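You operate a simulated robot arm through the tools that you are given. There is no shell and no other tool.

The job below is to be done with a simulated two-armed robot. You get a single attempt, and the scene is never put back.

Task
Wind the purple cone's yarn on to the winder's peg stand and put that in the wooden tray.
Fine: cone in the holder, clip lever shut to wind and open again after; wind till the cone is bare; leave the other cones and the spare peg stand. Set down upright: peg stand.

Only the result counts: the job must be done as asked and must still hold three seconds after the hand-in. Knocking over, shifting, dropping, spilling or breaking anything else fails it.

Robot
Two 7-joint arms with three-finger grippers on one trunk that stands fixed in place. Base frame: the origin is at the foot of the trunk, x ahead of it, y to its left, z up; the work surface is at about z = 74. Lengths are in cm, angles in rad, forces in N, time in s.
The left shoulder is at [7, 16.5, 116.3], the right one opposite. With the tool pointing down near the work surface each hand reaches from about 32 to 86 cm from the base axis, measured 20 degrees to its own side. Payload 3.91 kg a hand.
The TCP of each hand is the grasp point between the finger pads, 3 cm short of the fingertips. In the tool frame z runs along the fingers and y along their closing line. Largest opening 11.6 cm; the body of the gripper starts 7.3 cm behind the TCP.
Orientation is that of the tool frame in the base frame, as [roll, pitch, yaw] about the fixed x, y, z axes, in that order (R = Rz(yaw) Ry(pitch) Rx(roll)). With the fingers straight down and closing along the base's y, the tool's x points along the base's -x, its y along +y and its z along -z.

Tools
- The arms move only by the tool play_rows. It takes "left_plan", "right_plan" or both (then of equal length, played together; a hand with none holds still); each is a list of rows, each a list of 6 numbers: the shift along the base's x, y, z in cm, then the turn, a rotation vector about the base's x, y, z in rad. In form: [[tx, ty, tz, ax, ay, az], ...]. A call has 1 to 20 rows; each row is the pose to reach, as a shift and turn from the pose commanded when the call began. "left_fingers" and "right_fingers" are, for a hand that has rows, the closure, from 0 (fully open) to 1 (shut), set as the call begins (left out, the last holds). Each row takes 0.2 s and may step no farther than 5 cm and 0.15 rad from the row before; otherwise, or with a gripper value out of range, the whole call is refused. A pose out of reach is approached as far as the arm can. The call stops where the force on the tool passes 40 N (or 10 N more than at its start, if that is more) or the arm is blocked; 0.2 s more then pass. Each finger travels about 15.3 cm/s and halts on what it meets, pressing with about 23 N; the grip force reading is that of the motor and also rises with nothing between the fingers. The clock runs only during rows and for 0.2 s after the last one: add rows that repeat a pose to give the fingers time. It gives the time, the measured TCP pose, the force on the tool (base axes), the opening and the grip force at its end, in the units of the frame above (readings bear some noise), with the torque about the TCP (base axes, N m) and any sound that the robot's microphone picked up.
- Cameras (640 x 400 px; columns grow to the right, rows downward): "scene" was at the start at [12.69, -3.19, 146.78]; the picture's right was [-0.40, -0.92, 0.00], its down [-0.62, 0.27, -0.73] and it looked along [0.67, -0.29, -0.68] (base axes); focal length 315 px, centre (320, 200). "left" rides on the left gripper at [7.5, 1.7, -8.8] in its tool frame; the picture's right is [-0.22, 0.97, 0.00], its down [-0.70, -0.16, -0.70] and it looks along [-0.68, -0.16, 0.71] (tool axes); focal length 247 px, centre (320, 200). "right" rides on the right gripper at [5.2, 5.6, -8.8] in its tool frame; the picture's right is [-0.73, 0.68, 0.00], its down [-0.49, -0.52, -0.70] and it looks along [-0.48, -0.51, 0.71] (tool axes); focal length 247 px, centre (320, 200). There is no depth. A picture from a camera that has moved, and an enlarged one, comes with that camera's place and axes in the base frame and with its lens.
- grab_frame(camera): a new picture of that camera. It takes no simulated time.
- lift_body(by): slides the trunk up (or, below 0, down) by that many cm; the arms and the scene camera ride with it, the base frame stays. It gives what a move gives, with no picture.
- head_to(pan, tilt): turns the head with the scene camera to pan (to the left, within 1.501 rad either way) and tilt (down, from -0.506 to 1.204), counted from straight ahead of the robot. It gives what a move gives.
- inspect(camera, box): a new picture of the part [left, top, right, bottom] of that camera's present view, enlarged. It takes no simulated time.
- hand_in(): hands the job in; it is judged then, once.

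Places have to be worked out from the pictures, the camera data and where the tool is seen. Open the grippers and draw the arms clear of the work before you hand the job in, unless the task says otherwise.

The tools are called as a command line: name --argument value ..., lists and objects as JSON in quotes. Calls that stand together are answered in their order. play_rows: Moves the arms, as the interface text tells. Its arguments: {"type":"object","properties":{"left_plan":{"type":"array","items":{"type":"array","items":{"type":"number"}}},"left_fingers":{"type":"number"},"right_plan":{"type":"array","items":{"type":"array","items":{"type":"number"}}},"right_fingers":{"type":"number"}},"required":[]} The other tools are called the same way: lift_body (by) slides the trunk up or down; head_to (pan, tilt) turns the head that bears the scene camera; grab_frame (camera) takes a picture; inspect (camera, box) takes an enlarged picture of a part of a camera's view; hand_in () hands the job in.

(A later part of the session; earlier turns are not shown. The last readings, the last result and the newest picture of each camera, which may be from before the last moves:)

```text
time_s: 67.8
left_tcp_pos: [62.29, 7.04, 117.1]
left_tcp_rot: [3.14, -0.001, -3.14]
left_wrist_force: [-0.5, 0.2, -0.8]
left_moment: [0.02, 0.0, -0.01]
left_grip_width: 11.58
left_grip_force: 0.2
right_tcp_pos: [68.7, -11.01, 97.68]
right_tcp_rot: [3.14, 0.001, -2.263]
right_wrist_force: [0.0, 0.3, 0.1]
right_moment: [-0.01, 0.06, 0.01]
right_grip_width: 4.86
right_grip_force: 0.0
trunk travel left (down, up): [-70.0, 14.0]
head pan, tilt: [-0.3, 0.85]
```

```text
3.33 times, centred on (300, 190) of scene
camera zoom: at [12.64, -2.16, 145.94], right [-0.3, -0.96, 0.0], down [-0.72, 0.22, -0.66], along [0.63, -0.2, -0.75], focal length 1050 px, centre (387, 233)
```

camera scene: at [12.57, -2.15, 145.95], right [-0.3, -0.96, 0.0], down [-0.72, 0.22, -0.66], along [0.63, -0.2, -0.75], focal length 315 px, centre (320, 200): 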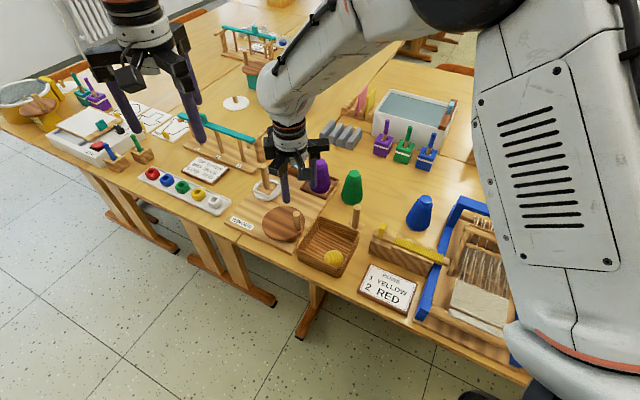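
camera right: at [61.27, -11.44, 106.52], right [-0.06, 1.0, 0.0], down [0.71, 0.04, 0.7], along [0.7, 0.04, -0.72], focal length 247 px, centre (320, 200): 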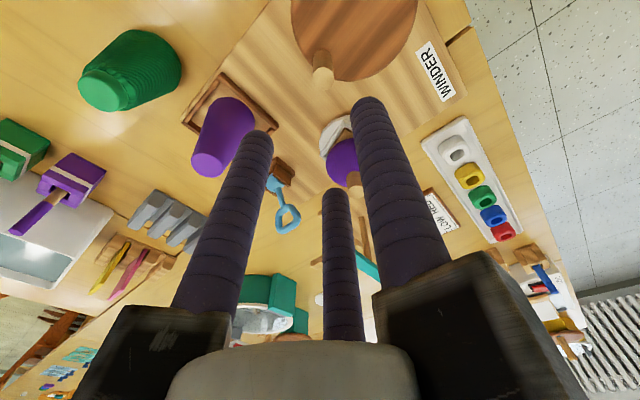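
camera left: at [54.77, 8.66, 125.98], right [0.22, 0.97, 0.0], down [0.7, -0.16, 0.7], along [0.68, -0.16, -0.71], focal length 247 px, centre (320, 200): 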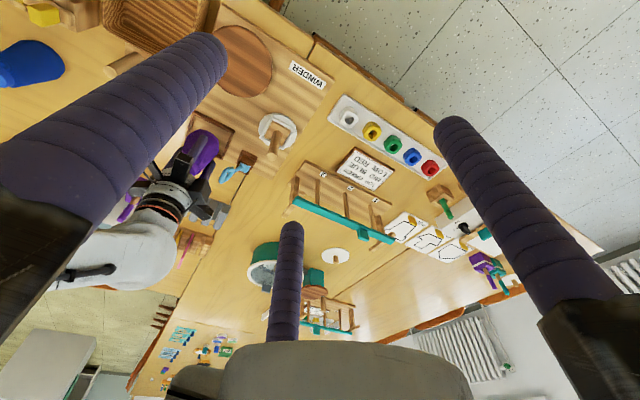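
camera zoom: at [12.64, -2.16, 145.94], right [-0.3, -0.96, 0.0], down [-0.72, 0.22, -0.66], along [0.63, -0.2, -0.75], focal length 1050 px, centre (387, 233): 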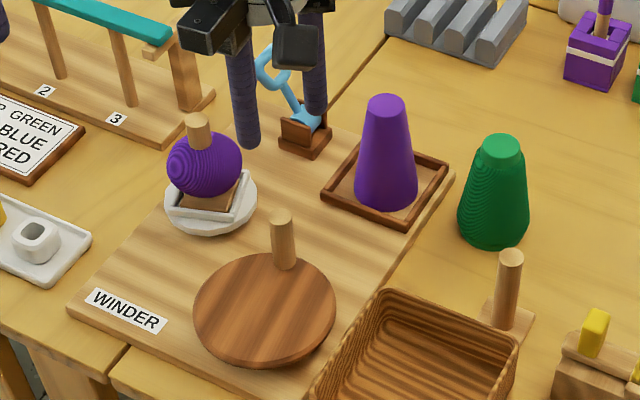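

Yarn fully on the peg. Now to reopen the clip: I'll move back over the lever with the same tilt and 7.5 cm opening, directly above the withdrawal point.

play_rows --right_plan '[[3, -0.5, 1, 0.08, -0.06, 0], [6, -1, 1.5, 0.16, -0.125, 0], [9.5, -1.6, 1.5, 0.24, -0.19, 0], [13, -2.3, 1.5, 0.315, -0.247, 0], [16, -2.8, 1.5, 0.315, -0.247, 0], [17.5, -3.05, 1, 0.315, -0.247, 0], [17.5, -3.05, 1, 0.315, -0.247, 0]]' --right_fingers 0.353

inspect --camera "scene" --box '[260, 90, 350, 190]'

grab_frame --camera "right"

```text
time_s: 69.4
left_tcp_pos: [62.22, 6.91, 117.27]
left_tcp_rot: [-3.141, 0.0, -3.141]
left_wrist_force: [-1.6, -0.1, 0.3]
left_moment: [0.02, -0.01, 0.02]
left_grip_width: 11.56
left_grip_force: 0.1
right_tcp_pos: [86.16, -14.26, 98.8]
right_tcp_rot: [3.129, 0.401, -2.266]
right_wrist_force: [-0.3, -0.9, 0.2]
right_moment: [0.03, 0.01, 0.01]
right_grip_width: 7.5
right_grip_force: 0.0
trunk travel left (down, up): [-70.0, 14.0]
head pan, tilt: [-0.3, 0.85]
```

```text
4.00 times, centred on (305, 140) of scene
camera zoom: at [12.49, -2.19, 145.96], right [-0.3, -0.96, 0.0], down [-0.72, 0.22, -0.66], along [0.63, -0.2, -0.75], focal length 1260 px, centre (380, 440)
```

zoom: 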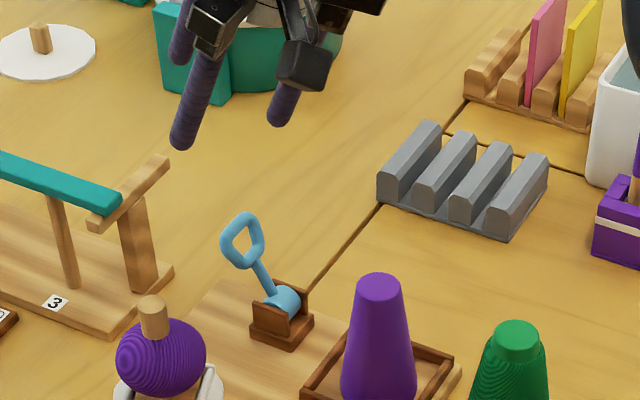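

```text
taken
camera right: at [76.75, -16.93, 104.85], right [-0.09, 0.95, 0.29], down [0.52, -0.2, 0.83], along [0.85, 0.23, -0.48], focal length 247 px, centre (320, 200)
```

right: 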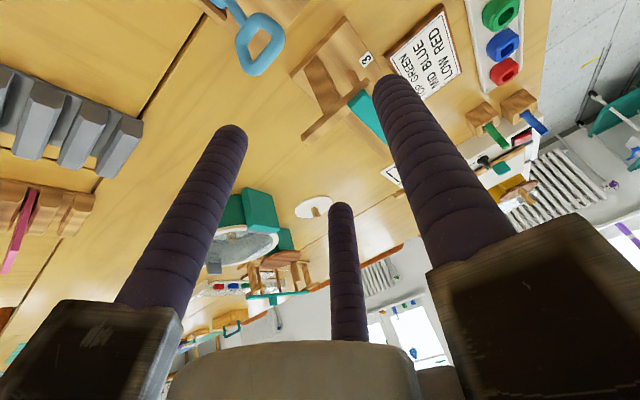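

Directly above the ring again; descending along the same vertical line.

play_rows --right_plan '[[0, 0.2, -4, 0, 0, 0], [0, 0.2, -7, 0, 0, 0], [0, 0.2, -9, 0, 0, 0], [0, 0.2, -11, 0, 0, 0], [0, 0.2, -13, 0, 0, 0], [0, 0.2, -13, 0, 0, 0]]'

inspect --camera "scene" --box '[260, 110, 340, 190]'

inspect --camera "right" --box '[140, 0, 460, 250]'

```text
time_s: 70.8
left_tcp_pos: [62.24, 7.19, 117.21]
left_tcp_rot: [-3.141, 0.0, -3.141]
left_wrist_force: [-0.2, -0.7, 0.1]
left_moment: [0.01, 0.03, 0.01]
left_grip_width: 11.58
left_grip_force: 0.1
right_tcp_pos: [86.04, -13.96, 85.74]
right_tcp_rot: [3.13, 0.4, -2.265]
right_wrist_force: [0.0, 1.0, 0.2]
right_moment: [0.01, 0.02, -0.02]
right_grip_width: 7.52
right_grip_force: 0.0
trunk travel left (down, up): [-70.0, 14.0]
head pan, tilt: [-0.3, 0.85]
```

```text
5.00 times, centred on (300, 150) of scene
camera zoom: at [12.53, -2.15, 145.96], right [-0.3, -0.96, 0.0], down [-0.72, 0.22, -0.66], along [0.63, -0.2, -0.75], focal length 1576 px, centre (420, 450)
```

zoom: 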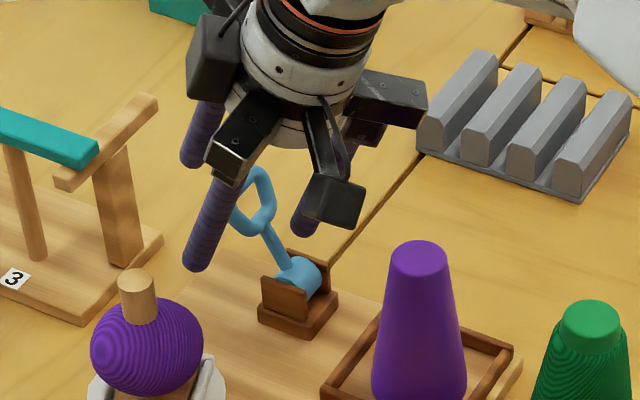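

```text
1.60 times, centred on (300, 125) of right
camera zoom: at [76.68, -16.75, 91.88], right [-0.09, 0.95, 0.29], down [0.52, -0.2, 0.83], along [0.85, 0.23, -0.48], focal length 395 px, centre (352, 320)
```

zoom: 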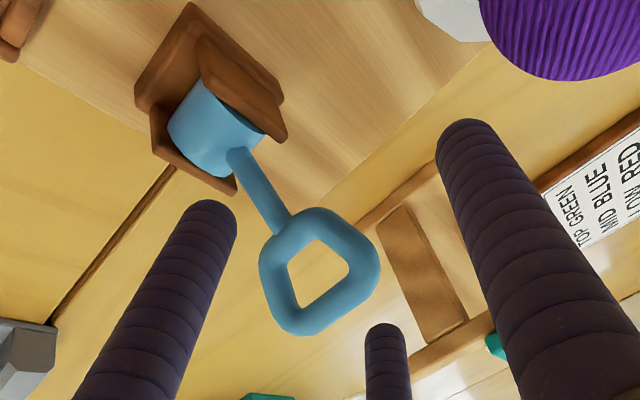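

The ring is caged again. Pulling back toward the holder in small steps.

play_rows --right_plan '[[-0.5, -0.6, 0, 0, 0, 0], [-1.0, -1.2, 0, 0, 0, 0], [-1.5, -1.8, 0, 0, 0, 0], [-2.0, -2.4, 0, 0, 0, 0], [-2.5, -3.0, 0, 0, 0, 0], [-2.5, -3.0, 0, 0, 0, 0]]'

inspect --camera "scene" --box '[260, 110, 340, 190]'

inspect --camera "right" --box '[140, 0, 460, 250]'

```text
time_s: 72.2
left_tcp_pos: [62.17, 7.04, 117.25]
left_tcp_rot: [3.141, 0.0, -3.141]
left_wrist_force: [-0.7, 0.2, 0.5]
left_moment: [0.0, -0.01, 0.02]
left_grip_width: 11.6
left_grip_force: 0.0
right_tcp_pos: [83.54, -17.08, 85.61]
right_tcp_rot: [3.13, 0.4, -2.266]
right_wrist_force: [0.1, -0.5, -0.8]
right_moment: [-0.02, 0.02, 0.0]
right_grip_width: 7.49
right_grip_force: 0.6
trunk travel left (down, up): [-70.0, 14.0]
head pan, tilt: [-0.3, 0.85]
```

```text
5.00 times, centred on (300, 150) of scene
camera zoom: at [12.59, -2.15, 145.94], right [-0.3, -0.96, 0.0], down [-0.72, 0.22, -0.66], along [0.63, -0.2, -0.75], focal length 1576 px, centre (420, 450)
```

zoom: 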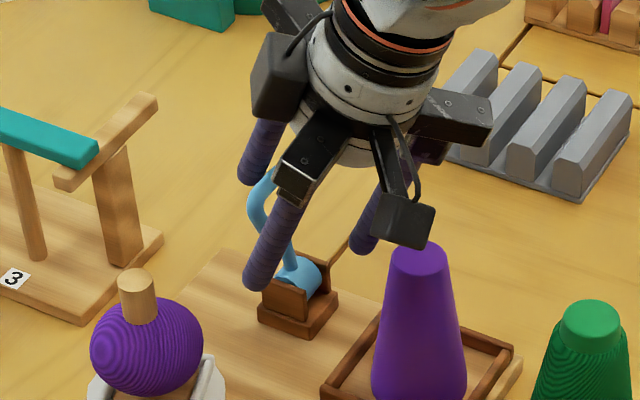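

```text
1.60 times, centred on (300, 125) of right
camera zoom: at [74.2, -19.77, 91.74], right [-0.09, 0.95, 0.29], down [0.52, -0.2, 0.83], along [0.85, 0.23, -0.48], focal length 395 px, centre (352, 320)
```

zoom: 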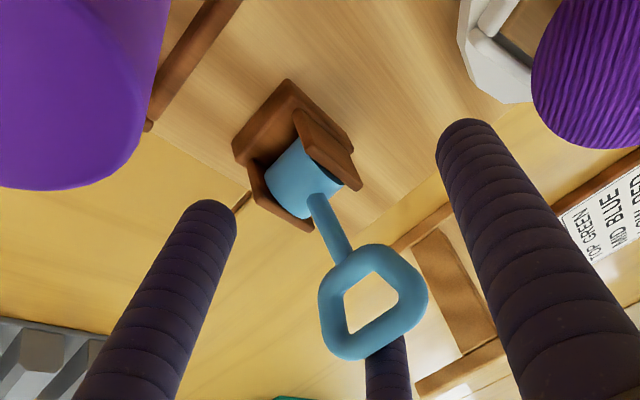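

Finger C has engaged the ring and the lever is coming back. I'll narrow the opening to 5 cm and keep pulling until it reaches its original stop.

play_rows --right_plan '[[0, 0, 0, 0, 0, 0], [-0.5, -0.6, 0, 0, 0, 0], [-1.0, -1.2, 0, 0, 0, 0], [-1.5, -1.8, 0, 0, 0, 0], [-1.9, -2.3, 0, 0, 0, 0], [-1.9, -2.3, 0, 0, 0, 0]]' --right_fingers 0.569

inspect --camera "scene" --box '[260, 110, 340, 190]'

inspect --camera "right" --box '[140, 0, 460, 250]'

```text
time_s: 73.6
left_tcp_pos: [62.31, 7.01, 117.2]
left_tcp_rot: [3.141, 0.001, 3.141]
left_wrist_force: [0.4, -0.2, 0.1]
left_moment: [-0.01, -0.01, -0.01]
left_grip_width: 11.58
left_grip_force: 0.0
right_tcp_pos: [81.66, -19.31, 85.55]
right_tcp_rot: [3.128, 0.399, -2.266]
right_wrist_force: [-0.3, -0.8, 1.1]
right_moment: [-0.01, -0.05, -0.05]
right_grip_width: 5.03
right_grip_force: 0.1
trunk travel left (down, up): [-70.0, 14.0]
head pan, tilt: [-0.3, 0.85]
```

```text
5.00 times, centred on (300, 150) of scene
camera zoom: at [12.58, -2.14, 145.95], right [-0.3, -0.96, 0.0], down [-0.72, 0.22, -0.66], along [0.63, -0.2, -0.75], focal length 1576 px, centre (420, 450)
```

zoom: 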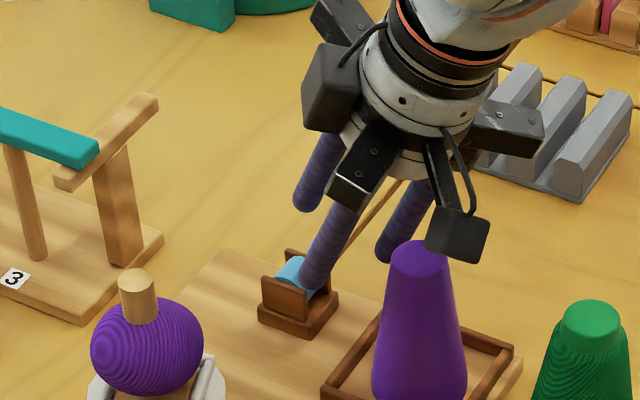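

```text
1.60 times, centred on (300, 125) of right
camera zoom: at [72.33, -22.09, 91.8], right [-0.09, 0.95, 0.29], down [0.52, -0.2, 0.83], along [0.85, 0.23, -0.48], focal length 395 px, centre (352, 320)
```

zoom: 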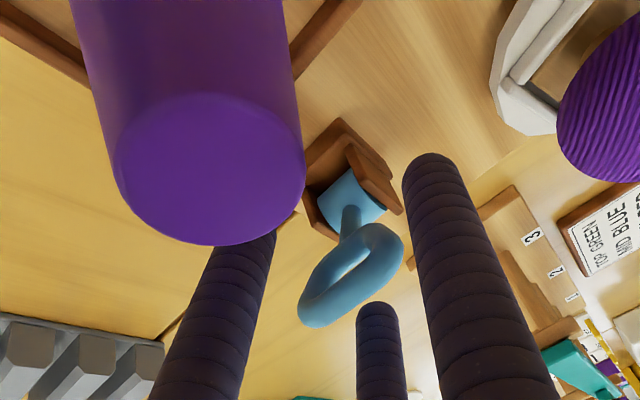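

The lever is back past vertical toward the holder. Continuing in small steps to the end stop.

play_rows --right_plan '[[-0.25, -0.3, 0, 0, 0, 0], [-0.5, -0.6, 0, 0, 0, 0], [-0.7, -0.85, 0, 0, 0, 0], [-0.7, -0.85, 0, 0, 0, 0]]'

inspect --camera "right" --box '[140, 0, 460, 250]'

inspect --camera "left" --box '[180, 100, 300, 200]'

```text
time_s: 74.6
left_tcp_pos: [62.26, 7.06, 117.21]
left_tcp_rot: [-3.141, 0.0, 3.141]
left_wrist_force: [-1.3, 0.4, -0.2]
left_moment: [0.0, 0.0, 0.01]
left_grip_width: 11.59
left_grip_force: 0.0
right_tcp_pos: [81.01, -20.06, 85.66]
right_tcp_rot: [3.13, 0.4, -2.268]
right_wrist_force: [0.3, -0.1, 0.4]
right_moment: [0.02, -0.02, 0.01]
right_grip_width: 5.02
right_grip_force: 0.1
trunk travel left (down, up): [-70.0, 14.0]
head pan, tilt: [-0.3, 0.85]
```

```text
1.60 times, centred on (300, 125) of right
camera zoom: at [71.63, -22.93, 91.83], right [-0.09, 0.95, 0.29], down [0.52, -0.2, 0.83], along [0.85, 0.23, -0.48], focal length 395 px, centre (352, 320)
```

zoom: 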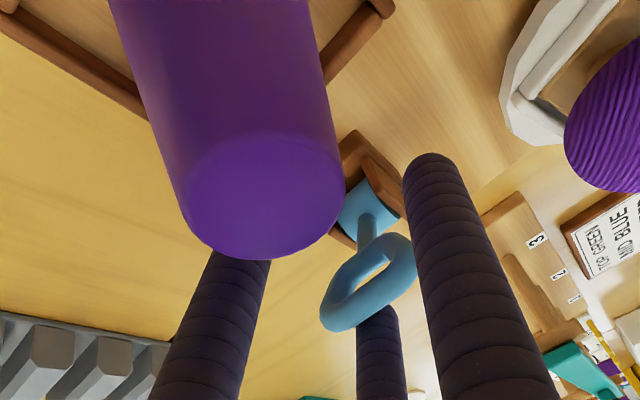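

```text
4.00 times, centred on (240, 150) of left
camera zoom: at [54.77, 8.67, 125.99], right [0.22, 0.97, 0.0], down [0.7, -0.16, 0.7], along [0.68, -0.16, -0.71], focal length 988 px, centre (640, 400)
```

zoom: 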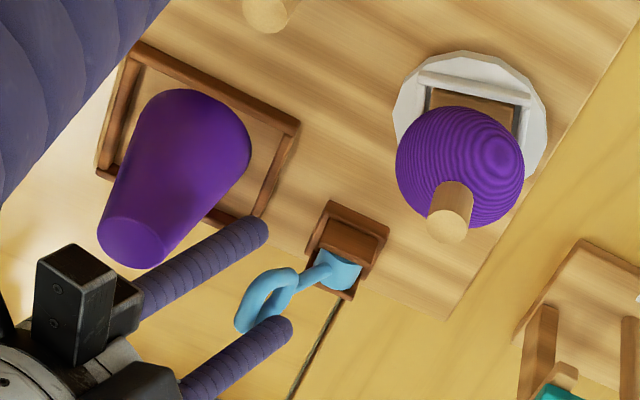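

The ring tip is back at its original image position. One more small pull to confirm the stop.

play_rows --right_plan '[[-0.2, -0.24, 0, 0, 0, 0], [-0.4, -0.48, 0, 0, 0, 0], [-0.4, -0.48, 0, 0, 0, 0]]'

inspect --camera "left" --box '[180, 100, 300, 200]'

inspect --camera "right" --box '[140, 0, 460, 250]'

```text
time_s: 75.4
left_tcp_pos: [62.38, 7.16, 117.18]
left_tcp_rot: [-3.141, 0.001, -3.141]
left_wrist_force: [-0.2, 0.2, -0.2]
left_moment: [0.02, -0.03, -0.01]
left_grip_width: 11.62
left_grip_force: 0.1
right_tcp_pos: [80.68, -20.31, 85.55]
right_tcp_rot: [3.13, 0.401, -2.264]
right_wrist_force: [7.5, 10.1, -0.8]
right_moment: [0.04, -0.05, 0.23]
right_grip_width: 5.48
right_grip_force: 5.0
trunk travel left (down, up): [-70.0, 14.0]
head pan, tilt: [-0.3, 0.85]
```

```text
4.00 times, centred on (240, 150) of left
camera zoom: at [54.86, 8.84, 125.94], right [0.22, 0.97, 0.0], down [0.7, -0.16, 0.7], along [0.68, -0.16, -0.71], focal length 988 px, centre (640, 400)
```

zoom: 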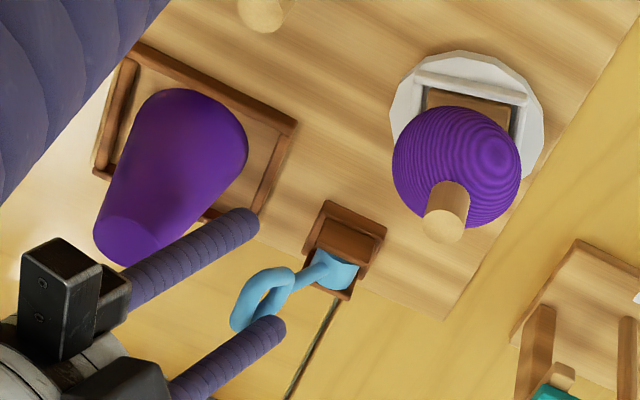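

```text
1.60 times, centred on (300, 125) of right
camera zoom: at [71.32, -23.14, 91.82], right [-0.1, 0.95, 0.29], down [0.52, -0.2, 0.83], along [0.85, 0.23, -0.48], focal length 395 px, centre (352, 320)
```

zoom: 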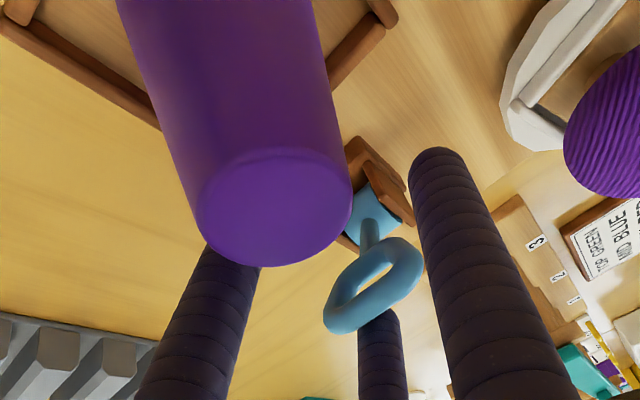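

Open end stop reached (12.6 N). I'll ease off and withdraw along the tool axis, which is parallel to the lever now.

play_rows --right_plan '[[0.35, 0.42, 0, 0, 0, 0], [0.6, 0.72, 0, 0, 0, 0], [0.35, 0.42, 0.92, 0, 0, 0], [-0.14, -0.18, 2.76, 0, 0, 0], [-0.88, -1.07, 5.5, 0, 0, 0], [-1.9, -2.3, 9.3, 0, 0, 0], [-1.9, -2.3, 13, 0, 0, 0], [-1.9, -2.3, 13, 0, 0, 0]]'

inspect --camera "scene" --box '[240, 130, 360, 250]'

inspect --camera "left" --box '[180, 80, 320, 200]'

```text
time_s: 77.2
left_tcp_pos: [62.37, 6.96, 117.14]
left_tcp_rot: [-3.141, 0.001, -3.141]
left_wrist_force: [-0.9, 0.0, 0.3]
left_moment: [-0.01, -0.02, 0.01]
left_grip_width: 11.6
left_grip_force: 0.1
right_tcp_pos: [78.75, -23.08, 98.52]
right_tcp_rot: [3.128, 0.399, -2.265]
right_wrist_force: [0.7, -0.3, -0.9]
right_moment: [0.01, 0.03, 0.0]
right_grip_width: 5.03
right_grip_force: 0.0
trunk travel left (down, up): [-70.0, 14.0]
head pan, tilt: [-0.3, 0.85]
```

```text
3.33 times, centred on (300, 190) of scene
camera zoom: at [12.65, -2.19, 145.94], right [-0.3, -0.96, 0.0], down [-0.72, 0.22, -0.66], along [0.63, -0.2, -0.75], focal length 1050 px, centre (387, 233)
```

zoom: 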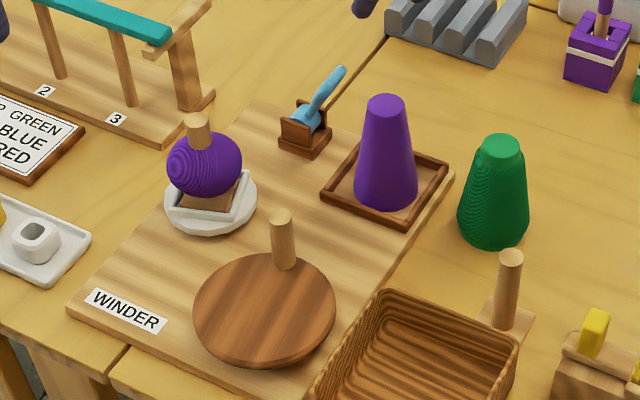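

```text
3.33 times, centred on (250, 140) of left
camera zoom: at [54.84, 8.64, 125.95], right [0.22, 0.97, 0.0], down [0.7, -0.16, 0.7], along [0.68, -0.16, -0.71], focal length 823 px, centre (553, 400)
```

zoom: 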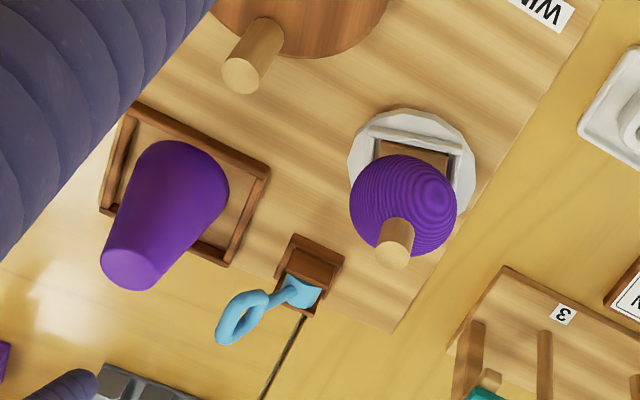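

Lever open as at the start, bare cone in the holder, yarn on the peg. Now I'll bring the hand upright above the peg stand and measure it.

play_rows --right_plan '[[0, 3, 2, -0.08, 0.06, 0], [0, 6, 3, -0.16, 0.125, 0], [0.2, 9.5, 3, -0.24, 0.19, 0], [0.3, 13, 3, -0.315, 0.247, 0], [0.5, 16, 2, -0.315, 0.247, 0], [0.5, 16.9, 0, -0.315, 0.247, 0], [0.5, 16.9, 0, -0.315, 0.247, 0]]' --right_fingers 0.58

grab_frame --camera "right"

inspect --camera "right" --box '[240, 0, 420, 150]'

inspect --camera "scene" --box '[240, 150, 300, 220]'

```text
time_s: 78.8
left_tcp_pos: [62.12, 7.02, 117.28]
left_tcp_rot: [3.141, 0.0, 3.14]
left_wrist_force: [0.8, 0.6, -0.2]
left_moment: [0.04, 0.03, 0.0]
left_grip_width: 11.6
left_grip_force: 0.1
right_tcp_pos: [79.36, -5.93, 98.75]
right_tcp_rot: [-3.141, -0.001, -2.263]
right_wrist_force: [0.0, -1.1, -0.2]
right_moment: [0.02, 0.01, 0.01]
right_grip_width: 4.89
right_grip_force: 0.0
trunk travel left (down, up): [-70.0, 14.0]
head pan, tilt: [-0.3, 0.85]
```

```text
taken
camera right: at [71.85, -6.25, 107.57], right [-0.06, 1.0, 0.0], down [0.71, 0.04, 0.7], along [0.7, 0.04, -0.71], focal length 247 px, centre (320, 200)
```

right: 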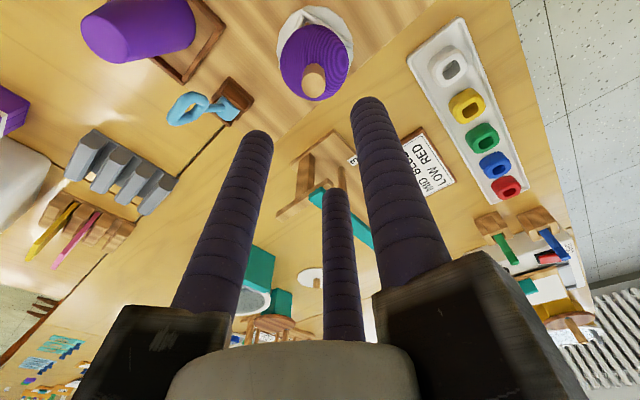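

```text
2.67 times, centred on (330, 75) of right
camera zoom: at [71.85, -6.25, 107.57], right [-0.06, 1.0, 0.0], down [0.71, 0.04, 0.7], along [0.7, 0.04, -0.71], focal length 659 px, centre (293, 533)
```

zoom: 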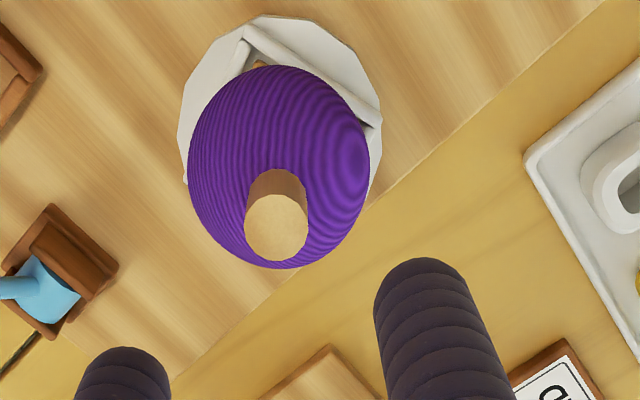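

```text
5.71 times, centred on (270, 185) of scene
camera zoom: at [12.54, -2.13, 145.96], right [-0.3, -0.96, 0.0], down [-0.72, 0.22, -0.66], along [0.63, -0.2, -0.75], focal length 1801 px, centre (606, 286)
```

zoom: 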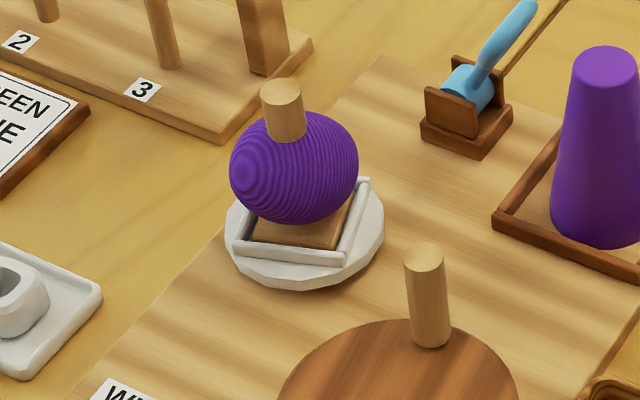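

The peg top is at about (79.5,-6.3,86.1), with ~2.3 cm exposed above the yarn. Descending to just above it with the fingers 4.9 cm open.

play_rows --right_plan '[[0.14, -0.37, -4, 0, 0, 0], [0.14, -0.37, -8, 0, 0, 0], [0.14, -0.37, -8, 0, 0, 0]]'

inspect --camera "right" --box '[200, 0, 440, 200]'

inspect --camera "scene" --box '[240, 130, 310, 210]'

```text
time_s: 79.6
left_tcp_pos: [62.16, 7.07, 117.27]
left_tcp_rot: [3.141, 0.0, 3.141]
left_wrist_force: [-0.6, 0.3, -0.6]
left_moment: [-0.04, -0.01, 0.01]
left_grip_width: 11.59
left_grip_force: 0.1
right_tcp_pos: [79.44, -6.45, 90.64]
right_tcp_rot: [3.141, -0.001, -2.265]
right_wrist_force: [-0.3, 0.7, 0.3]
right_moment: [0.01, 0.01, 0.01]
right_grip_width: 4.87
right_grip_force: 0.0
trunk travel left (down, up): [-70.0, 14.0]
head pan, tilt: [-0.3, 0.85]
```

```text
2.00 times, centred on (320, 100) of right
camera zoom: at [71.97, -6.87, 99.56], right [-0.06, 1.0, 0.0], down [0.71, 0.04, 0.7], along [0.7, 0.04, -0.71], focal length 494 px, centre (320, 400)
```

zoom: 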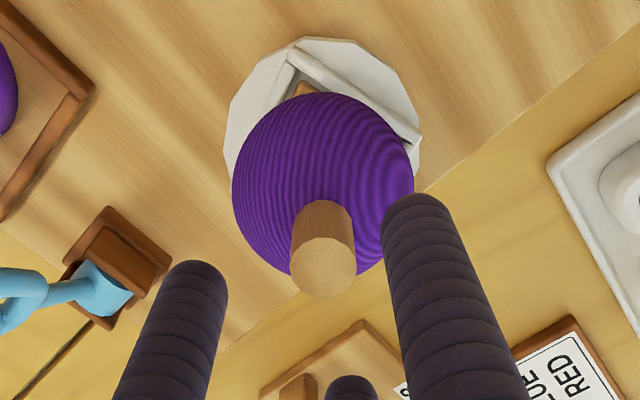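

```text
5.00 times, centred on (275, 170) of scene
camera zoom: at [12.47, -2.14, 145.96], right [-0.3, -0.96, 0.0], down [-0.72, 0.22, -0.66], along [0.63, -0.2, -0.75], focal length 1576 px, centre (545, 350)
```

zoom: 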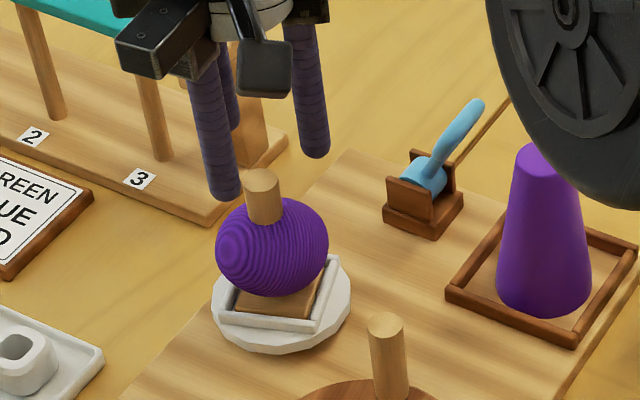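

Aligned to ~1 mm. Lowering to TCP z≈87 and closing on the peg's top.

play_rows --right_plan '[[0.03, 0.08, -1.5, 0, 0, 0], [0.03, 0.08, -3, 0, 0, 0], [0.03, 0.08, -3.65, 0, 0, 0], [0.03, 0.08, -3.65, 0, 0, 0]]'

inspect --camera "scene" --box '[240, 130, 310, 210]'

inspect --camera "right" --box '[200, 0, 440, 250]'

```text
time_s: 80.6
left_tcp_pos: [62.29, 7.05, 117.28]
left_tcp_rot: [3.141, -0.001, -3.141]
left_wrist_force: [1.0, 0.2, 0.1]
left_moment: [0.03, 0.0, 0.0]
left_grip_width: 11.61
left_grip_force: 0.1
right_tcp_pos: [79.59, -6.23, 86.81]
right_tcp_rot: [3.142, -0.001, -2.265]
right_wrist_force: [0.3, -0.2, -0.5]
right_moment: [0.0, -0.01, 0.0]
right_grip_width: 4.84
right_grip_force: 0.2
trunk travel left (down, up): [-70.0, 14.0]
head pan, tilt: [-0.3, 0.85]
```

```text
5.00 times, centred on (275, 170) of scene
camera zoom: at [12.56, -2.15, 145.95], right [-0.3, -0.96, 0.0], down [-0.72, 0.22, -0.66], along [0.63, -0.2, -0.75], focal length 1576 px, centre (545, 350)
```

zoom: 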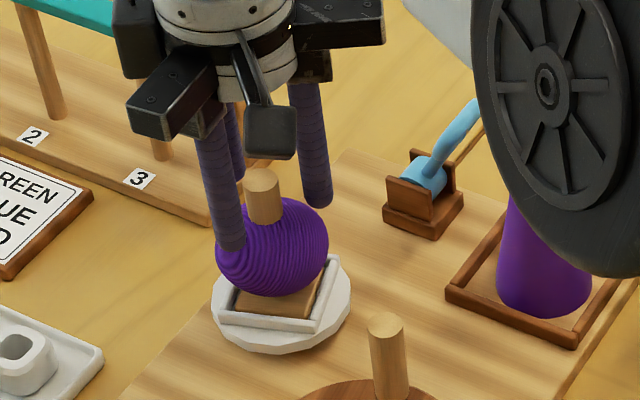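

```text
1.60 times, centred on (320, 125) of right
camera zoom: at [72.02, -6.65, 95.78], right [-0.06, 1.0, 0.0], down [0.71, 0.04, 0.7], along [0.7, 0.04, -0.71], focal length 395 px, centre (320, 320)
```

zoom: 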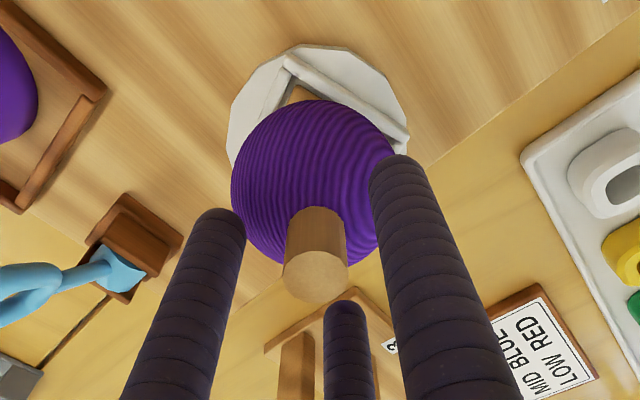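

Before closing, I'll check the whole arm posture in the full scene view.

grab_frame --camera "scene"

grab_frame --camera "left"

```text
taken
camera scene: at [12.56, -2.15, 145.95], right [-0.3, -0.96, 0.0], down [-0.72, 0.22, -0.66], along [0.63, -0.2, -0.75], focal length 315 px, centre (320, 200)
```

scene: 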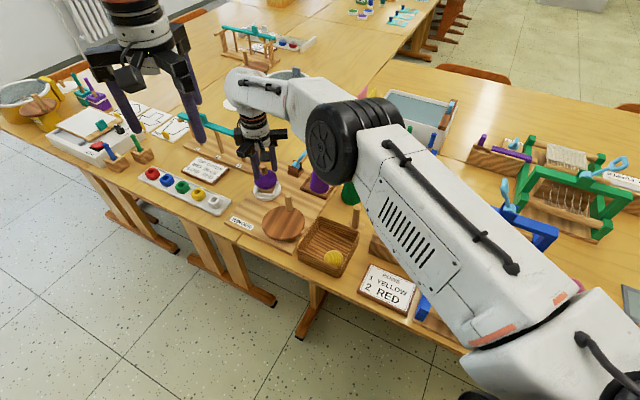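

```text
taken
camera left: at [54.77, 8.67, 125.99], right [0.22, 0.97, 0.0], down [0.7, -0.16, 0.7], along [0.68, -0.16, -0.71], focal length 247 px, centre (320, 200)
```

left: 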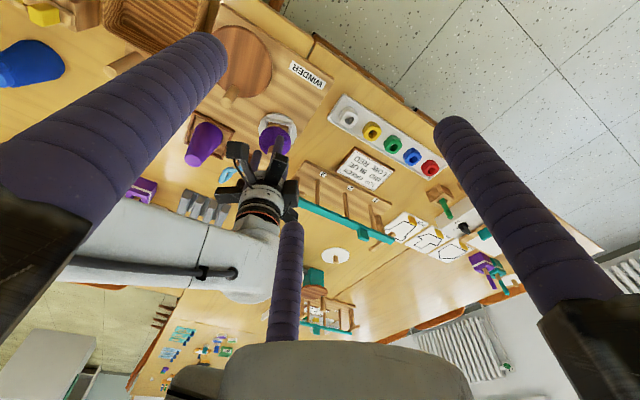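

The elbow is well up in the air and only occludes the view. Closing on the peg top.

play_rows --right_plan '[[0, 0, 0, 0, 0, 0], [0, 0, 0, 0, 0, 0], [0, 0, 0, 0, 0, 0], [0, 0, 0, 0, 0, 0]]' --right_fingers 1.0

inspect --camera "scene" --box '[240, 130, 310, 210]'

inspect --camera "right" --box '[200, 0, 440, 250]'

```text
time_s: 81.6
left_tcp_pos: [62.26, 7.09, 117.26]
left_tcp_rot: [-3.141, 0.001, -3.14]
left_wrist_force: [-0.4, 0.4, 0.1]
left_moment: [0.02, -0.01, 0.0]
left_grip_width: 11.59
left_grip_force: 0.0
right_tcp_pos: [79.47, -6.21, 86.95]
right_tcp_rot: [3.14, 0.0, -2.263]
right_wrist_force: [0.2, 0.7, -0.9]
right_moment: [-0.01, -0.01, 0.01]
right_grip_width: 2.06
right_grip_force: 22.8
trunk travel left (down, up): [-70.0, 14.0]
head pan, tilt: [-0.3, 0.85]
```

```text
5.00 times, centred on (275, 170) of scene
camera zoom: at [12.57, -2.15, 145.95], right [-0.3, -0.96, 0.0], down [-0.72, 0.22, -0.66], along [0.63, -0.2, -0.75], focal length 1576 px, centre (545, 350)
```

zoom: 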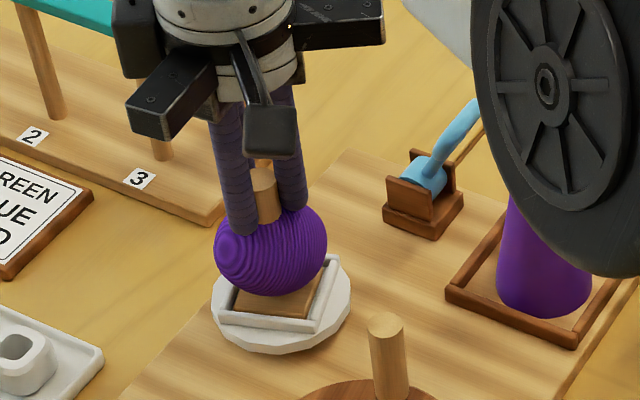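

```text
1.60 times, centred on (320, 125) of right
camera zoom: at [72.02, -6.64, 95.79], right [-0.06, 1.0, 0.0], down [0.71, 0.04, 0.7], along [0.7, 0.04, -0.71], focal length 395 px, centre (320, 320)
```

zoom: 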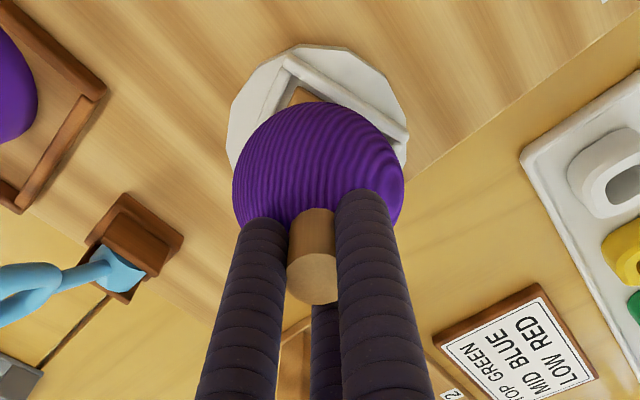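

Gripped firmly at 2.06 cm (peg diameter). Lifting straight up slowly.

play_rows --right_plan '[[0, 0, 0.6, 0, 0, 0], [0, 0, 1.4, 0, 0, 0], [0, 0, 2.5, 0, 0, 0], [0, 0, 4.5, 0, 0, 0], [0, 0, 8, 0, 0, 0], [0, 0, 12, 0, 0, 0], [0, 0, 12, 0, 0, 0]]'

inspect --camera "scene" --box '[220, 100, 340, 230]'

grab_frame --camera "right"

```text
time_s: 83.2
left_tcp_pos: [62.35, 7.02, 117.11]
left_tcp_rot: [3.141, 0.0, 3.141]
left_wrist_force: [0.1, -0.3, -0.9]
left_moment: [-0.01, 0.01, -0.02]
left_grip_width: 11.61
left_grip_force: 0.0
right_tcp_pos: [79.5, -6.01, 98.84]
right_tcp_rot: [3.141, 0.002, -2.262]
right_wrist_force: [0.2, -0.3, -0.2]
right_moment: [0.02, 0.01, -0.02]
right_grip_width: 2.03
right_grip_force: 23.4
trunk travel left (down, up): [-70.0, 14.0]
head pan, tilt: [-0.3, 0.85]
```

```text
3.08 times, centred on (280, 165) of scene
camera zoom: at [12.64, -2.16, 145.94], right [-0.3, -0.96, 0.0], down [-0.72, 0.22, -0.66], along [0.63, -0.2, -0.75], focal length 970 px, centre (443, 308)
```

zoom: 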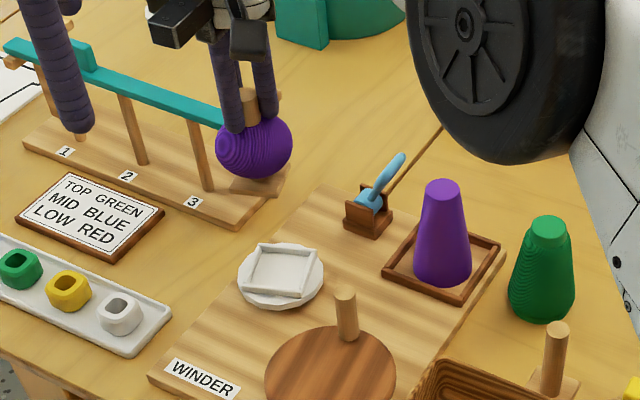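

```text
taken
camera right: at [71.98, -6.48, 107.68], right [-0.06, 1.0, 0.0], down [0.71, 0.04, 0.7], along [0.7, 0.04, -0.72], focal length 247 px, centre (320, 200)
```

right: 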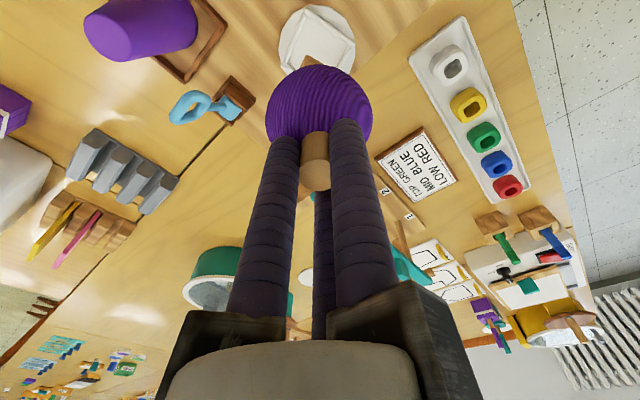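

The loaded peg stand is held upright and clear. I'll zoom on the tray to choose the drop spot relative to the yellow ball and walls.

inspect --camera "scene" --box '[290, 200, 370, 285]'

inspect --camera "left" --box '[90, 0, 230, 60]'

```text
4.71 times, centred on (330, 242) of scene
camera zoom: at [12.64, -2.16, 145.94], right [-0.3, -0.96, 0.0], down [-0.72, 0.22, -0.66], along [0.63, -0.2, -0.75], focal length 1483 px, centre (273, 0)
```

zoom: 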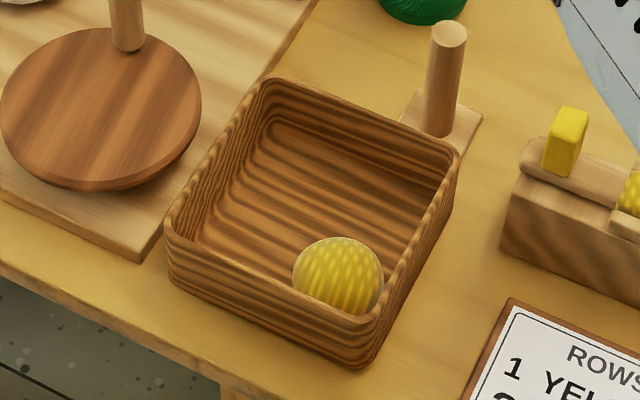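

```text
4.57 times, centred on (160, 30) of left
camera zoom: at [54.83, 8.66, 125.96], right [0.22, 0.97, 0.0], down [0.7, -0.16, 0.7], along [0.68, -0.16, -0.71], focal length 1129 px, centre (1051, 977)
```

zoom: 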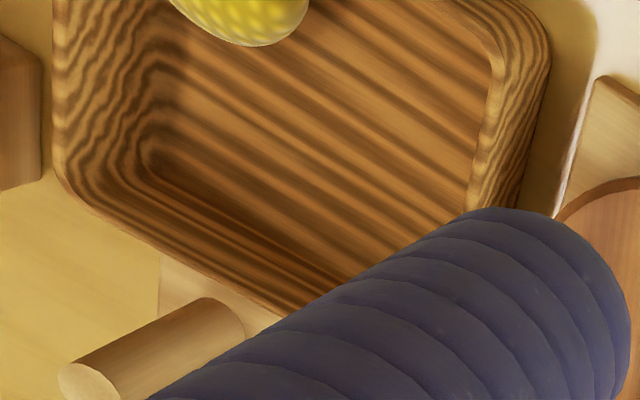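

Tray rim corners work out to a centre near (55.5,-17.9), walls ~4 cm high; the yellow ball is at (50.5,-17.5) with r≈2.4. I'll place the stand at about (57.1,-17.8), clear of ball and walls, and first carry it over at height.

play_rows --right_plan '[[-1.5, -0.8, 0.5, 0, 0, 0], [-4.5, -2.4, 1, 0, 0, 0], [-8, -4.2, 1, 0, 0, 0], [-11.5, -6.1, 1, 0, 0, 0], [-15, -7.9, 1, 0, 0, 0], [-18.5, -9.7, 0.5, 0, 0, 0], [-21, -11.1, 0, 0, 0, 0], [-22.4, -11.8, -0.5, 0, 0, 0], [-22.4, -11.8, -0.5, 0, 0, 0]]'

grab_frame --camera "scene"

grab_frame --camera "right"

inspect --camera "scene" --box '[280, 160, 380, 285]'

```text
time_s: 85.2
left_tcp_pos: [62.27, 7.03, 117.24]
left_tcp_rot: [3.141, 0.0, 3.141]
left_wrist_force: [0.2, -0.5, 0.5]
left_moment: [0.04, -0.01, -0.01]
left_grip_width: 11.59
left_grip_force: 0.0
right_tcp_pos: [56.89, -18.06, 98.36]
right_tcp_rot: [3.142, -0.001, -2.265]
right_wrist_force: [-0.6, 0.5, -1.3]
right_moment: [0.0, 0.0, -0.03]
right_grip_width: 1.96
right_grip_force: 23.2
trunk travel left (down, up): [-70.0, 14.0]
head pan, tilt: [-0.3, 0.85]
```

```text
taken
camera scene: at [12.58, -2.14, 145.95], right [-0.3, -0.96, 0.0], down [-0.72, 0.22, -0.66], along [0.63, -0.2, -0.75], focal length 315 px, centre (320, 200)
```

scene: 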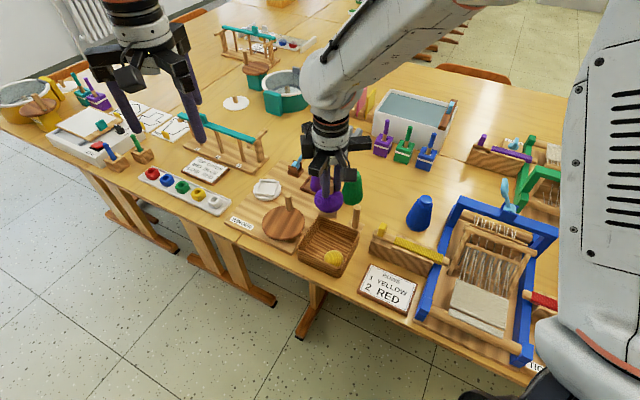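

```text
taken
camera right: at [49.38, -18.45, 107.28], right [-0.06, 1.0, 0.0], down [0.71, 0.04, 0.7], along [0.7, 0.04, -0.71], focal length 247 px, centre (320, 200)
```

right: 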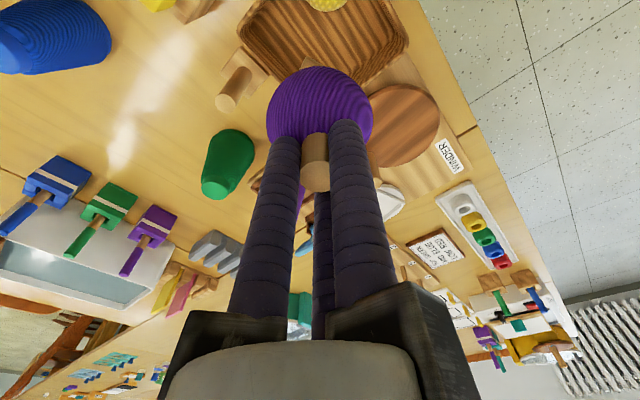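

```text
3.20 times, centred on (330, 222) of scene
camera zoom: at [12.58, -2.14, 145.95], right [-0.3, -0.96, 0.0], down [-0.72, 0.22, -0.66], along [0.63, -0.2, -0.75], focal length 1008 px, centre (288, 128)
```

zoom: 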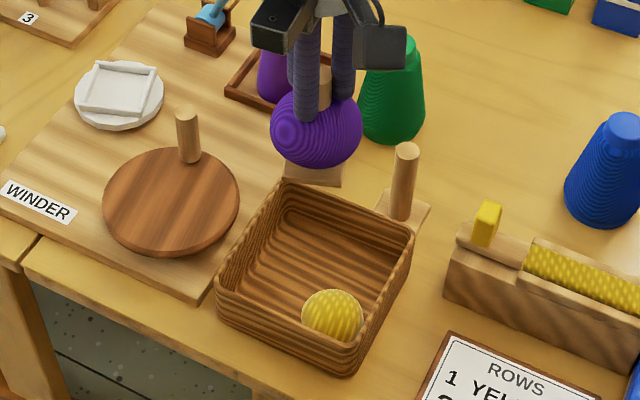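

Stand is upright above the tray. Lowering to just above the rim and re-checking alignment.

play_rows --right_plan '[[0.1, 0.15, -3, 0, 0, 0], [0.1, 0.15, -6, 0, 0, 0], [0.1, 0.15, -7.5, 0, 0, 0], [0.1, 0.15, -7.5, 0, 0, 0]]'

inspect --camera "scene" --box '[295, 185, 365, 275]'

inspect --camera "right" --box '[180, 0, 460, 180]'

inspect --camera "left" --box '[60, 0, 260, 120]'

```text
time_s: 86.2
left_tcp_pos: [62.33, 7.08, 117.26]
left_tcp_rot: [-3.14, 0.001, 3.14]
left_wrist_force: [-0.5, -0.7, 0.2]
left_moment: [0.02, 0.0, -0.02]
left_grip_width: 11.62
left_grip_force: 0.0
right_tcp_pos: [56.9, -17.98, 91.09]
right_tcp_rot: [3.141, -0.001, -2.263]
right_wrist_force: [0.4, -1.1, -1.0]
right_moment: [-0.05, 0.0, -0.02]
right_grip_width: 1.86
right_grip_force: 22.8
trunk travel left (down, up): [-70.0, 14.0]
head pan, tilt: [-0.3, 0.85]
```

```text
4.44 times, centred on (330, 230) of scene
camera zoom: at [12.56, -2.16, 145.95], right [-0.3, -0.96, 0.0], down [-0.72, 0.22, -0.66], along [0.63, -0.2, -0.75], focal length 1400 px, centre (276, 67)
```

zoom: 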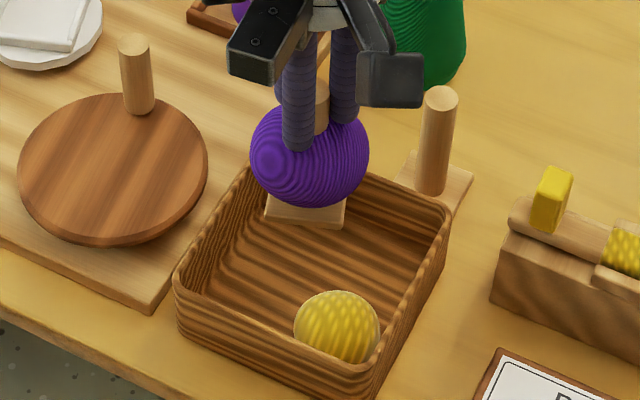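

```text
2.22 times, centred on (320, 90) of right
camera zoom: at [49.38, -18.42, 99.95], right [-0.06, 1.0, 0.0], down [0.71, 0.04, 0.7], along [0.7, 0.04, -0.71], focal length 549 px, centre (320, 444)
```

zoom: 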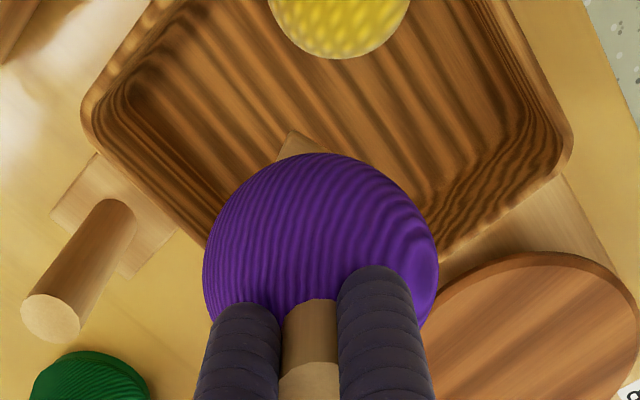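

```text
3.20 times, centred on (160, 60) of left
camera zoom: at [54.77, 8.66, 125.99], right [0.22, 0.97, 0.0], down [0.7, -0.16, 0.7], along [0.68, -0.16, -0.71], focal length 790 px, centre (832, 648)
```

zoom: 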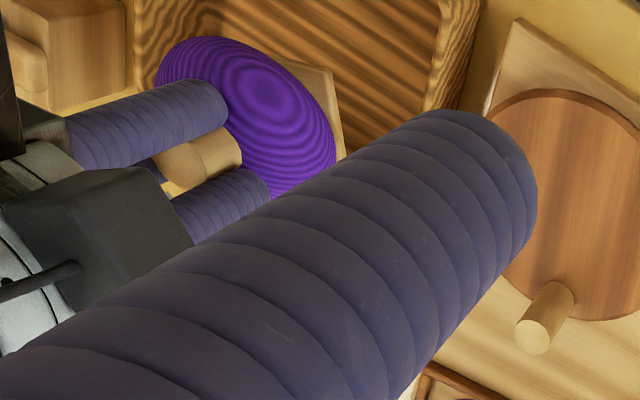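

The stand is centred between the tray's far walls and the yellow ball with ~0.7 cm each side. Lowering into the tray, slowing near the floor.

play_rows --right_plan '[[0.05, 0.2, -1, 0, 0, 0], [0.05, 0.2, -2.2, 0, 0, 0], [0.05, 0.2, -3.4, 0, 0, 0], [0.05, 0.2, -4.4, 0, 0, 0], [0.05, 0.2, -4.4, 0, 0, 0]]'

inspect --camera "scene" --box '[295, 185, 365, 275]'

inspect --camera "right" --box '[180, 0, 460, 180]'

```text
time_s: 87.4
left_tcp_pos: [62.22, 7.11, 117.27]
left_tcp_rot: [-3.141, -0.001, 3.142]
left_wrist_force: [0.0, 0.6, 0.6]
left_moment: [0.01, 0.02, -0.01]
left_grip_width: 11.6
left_grip_force: 0.0
right_tcp_pos: [57.03, -17.75, 86.59]
right_tcp_rot: [-3.141, 0.0, -2.264]
right_wrist_force: [-0.7, 0.1, 0.3]
right_moment: [0.01, 0.01, 0.01]
right_grip_width: 1.85
right_grip_force: 23.0
trunk travel left (down, up): [-70.0, 14.0]
head pan, tilt: [-0.3, 0.85]
```

```text
4.44 times, centred on (330, 230) of scene
camera zoom: at [12.53, -2.16, 145.96], right [-0.3, -0.96, 0.0], down [-0.72, 0.22, -0.66], along [0.63, -0.2, -0.75], focal length 1400 px, centre (276, 67)
```

zoom: 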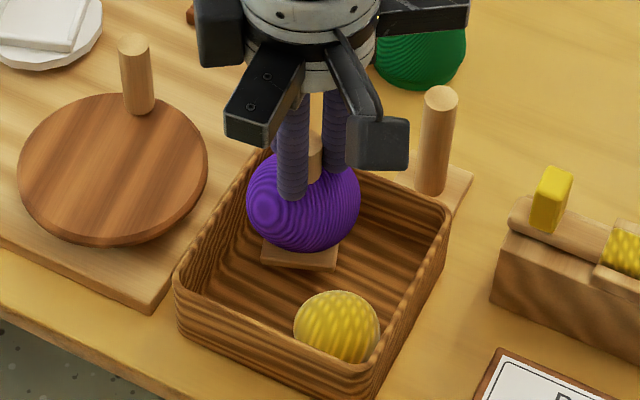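

```text
2.22 times, centred on (320, 90) of right
camera zoom: at [49.56, -18.2, 95.44], right [-0.06, 1.0, 0.0], down [0.71, 0.04, 0.7], along [0.7, 0.04, -0.71], focal length 549 px, centre (320, 444)
```

zoom: 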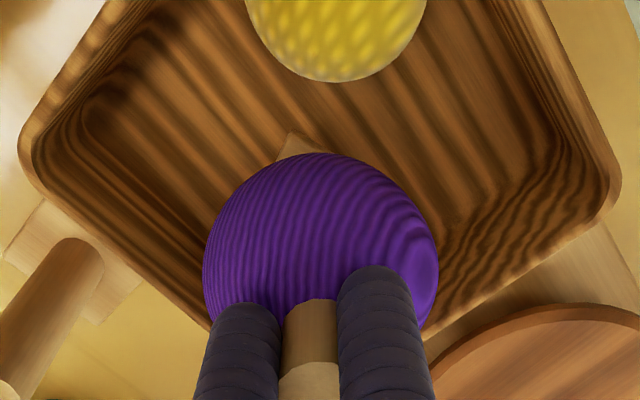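

Clear on all sides. Lowering the last centimetre gently to feel the floor.

play_rows --right_plan '[[0, 0, -0.4, 0, 0, 0], [0, 0, -0.7, 0, 0, 0], [0, 0, -0.95, 0, 0, 0], [0, 0, -0.95, 0, 0, 0]]'

inspect --camera "scene" --box '[295, 185, 365, 275]'

```text
time_s: 88.4
left_tcp_pos: [62.24, 7.04, 117.24]
left_tcp_rot: [-3.141, 0.0, -3.141]
left_wrist_force: [-0.5, -0.2, 0.4]
left_moment: [0.04, 0.01, -0.01]
left_grip_width: 11.61
left_grip_force: 0.1
right_tcp_pos: [57.16, -17.74, 85.76]
right_tcp_rot: [-3.142, 0.0, -2.264]
right_wrist_force: [0.4, 0.4, -0.6]
right_moment: [-0.01, 0.02, 0.0]
right_grip_width: 1.85
right_grip_force: 23.2
trunk travel left (down, up): [-70.0, 14.0]
head pan, tilt: [-0.3, 0.85]
```

```text
4.44 times, centred on (330, 230) of scene
camera zoom: at [12.56, -2.16, 145.95], right [-0.3, -0.96, 0.0], down [-0.72, 0.22, -0.66], along [0.63, -0.2, -0.75], focal length 1400 px, centre (276, 67)
```

zoom: 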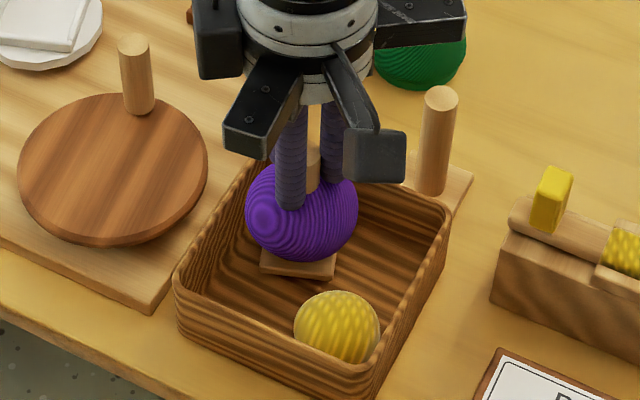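

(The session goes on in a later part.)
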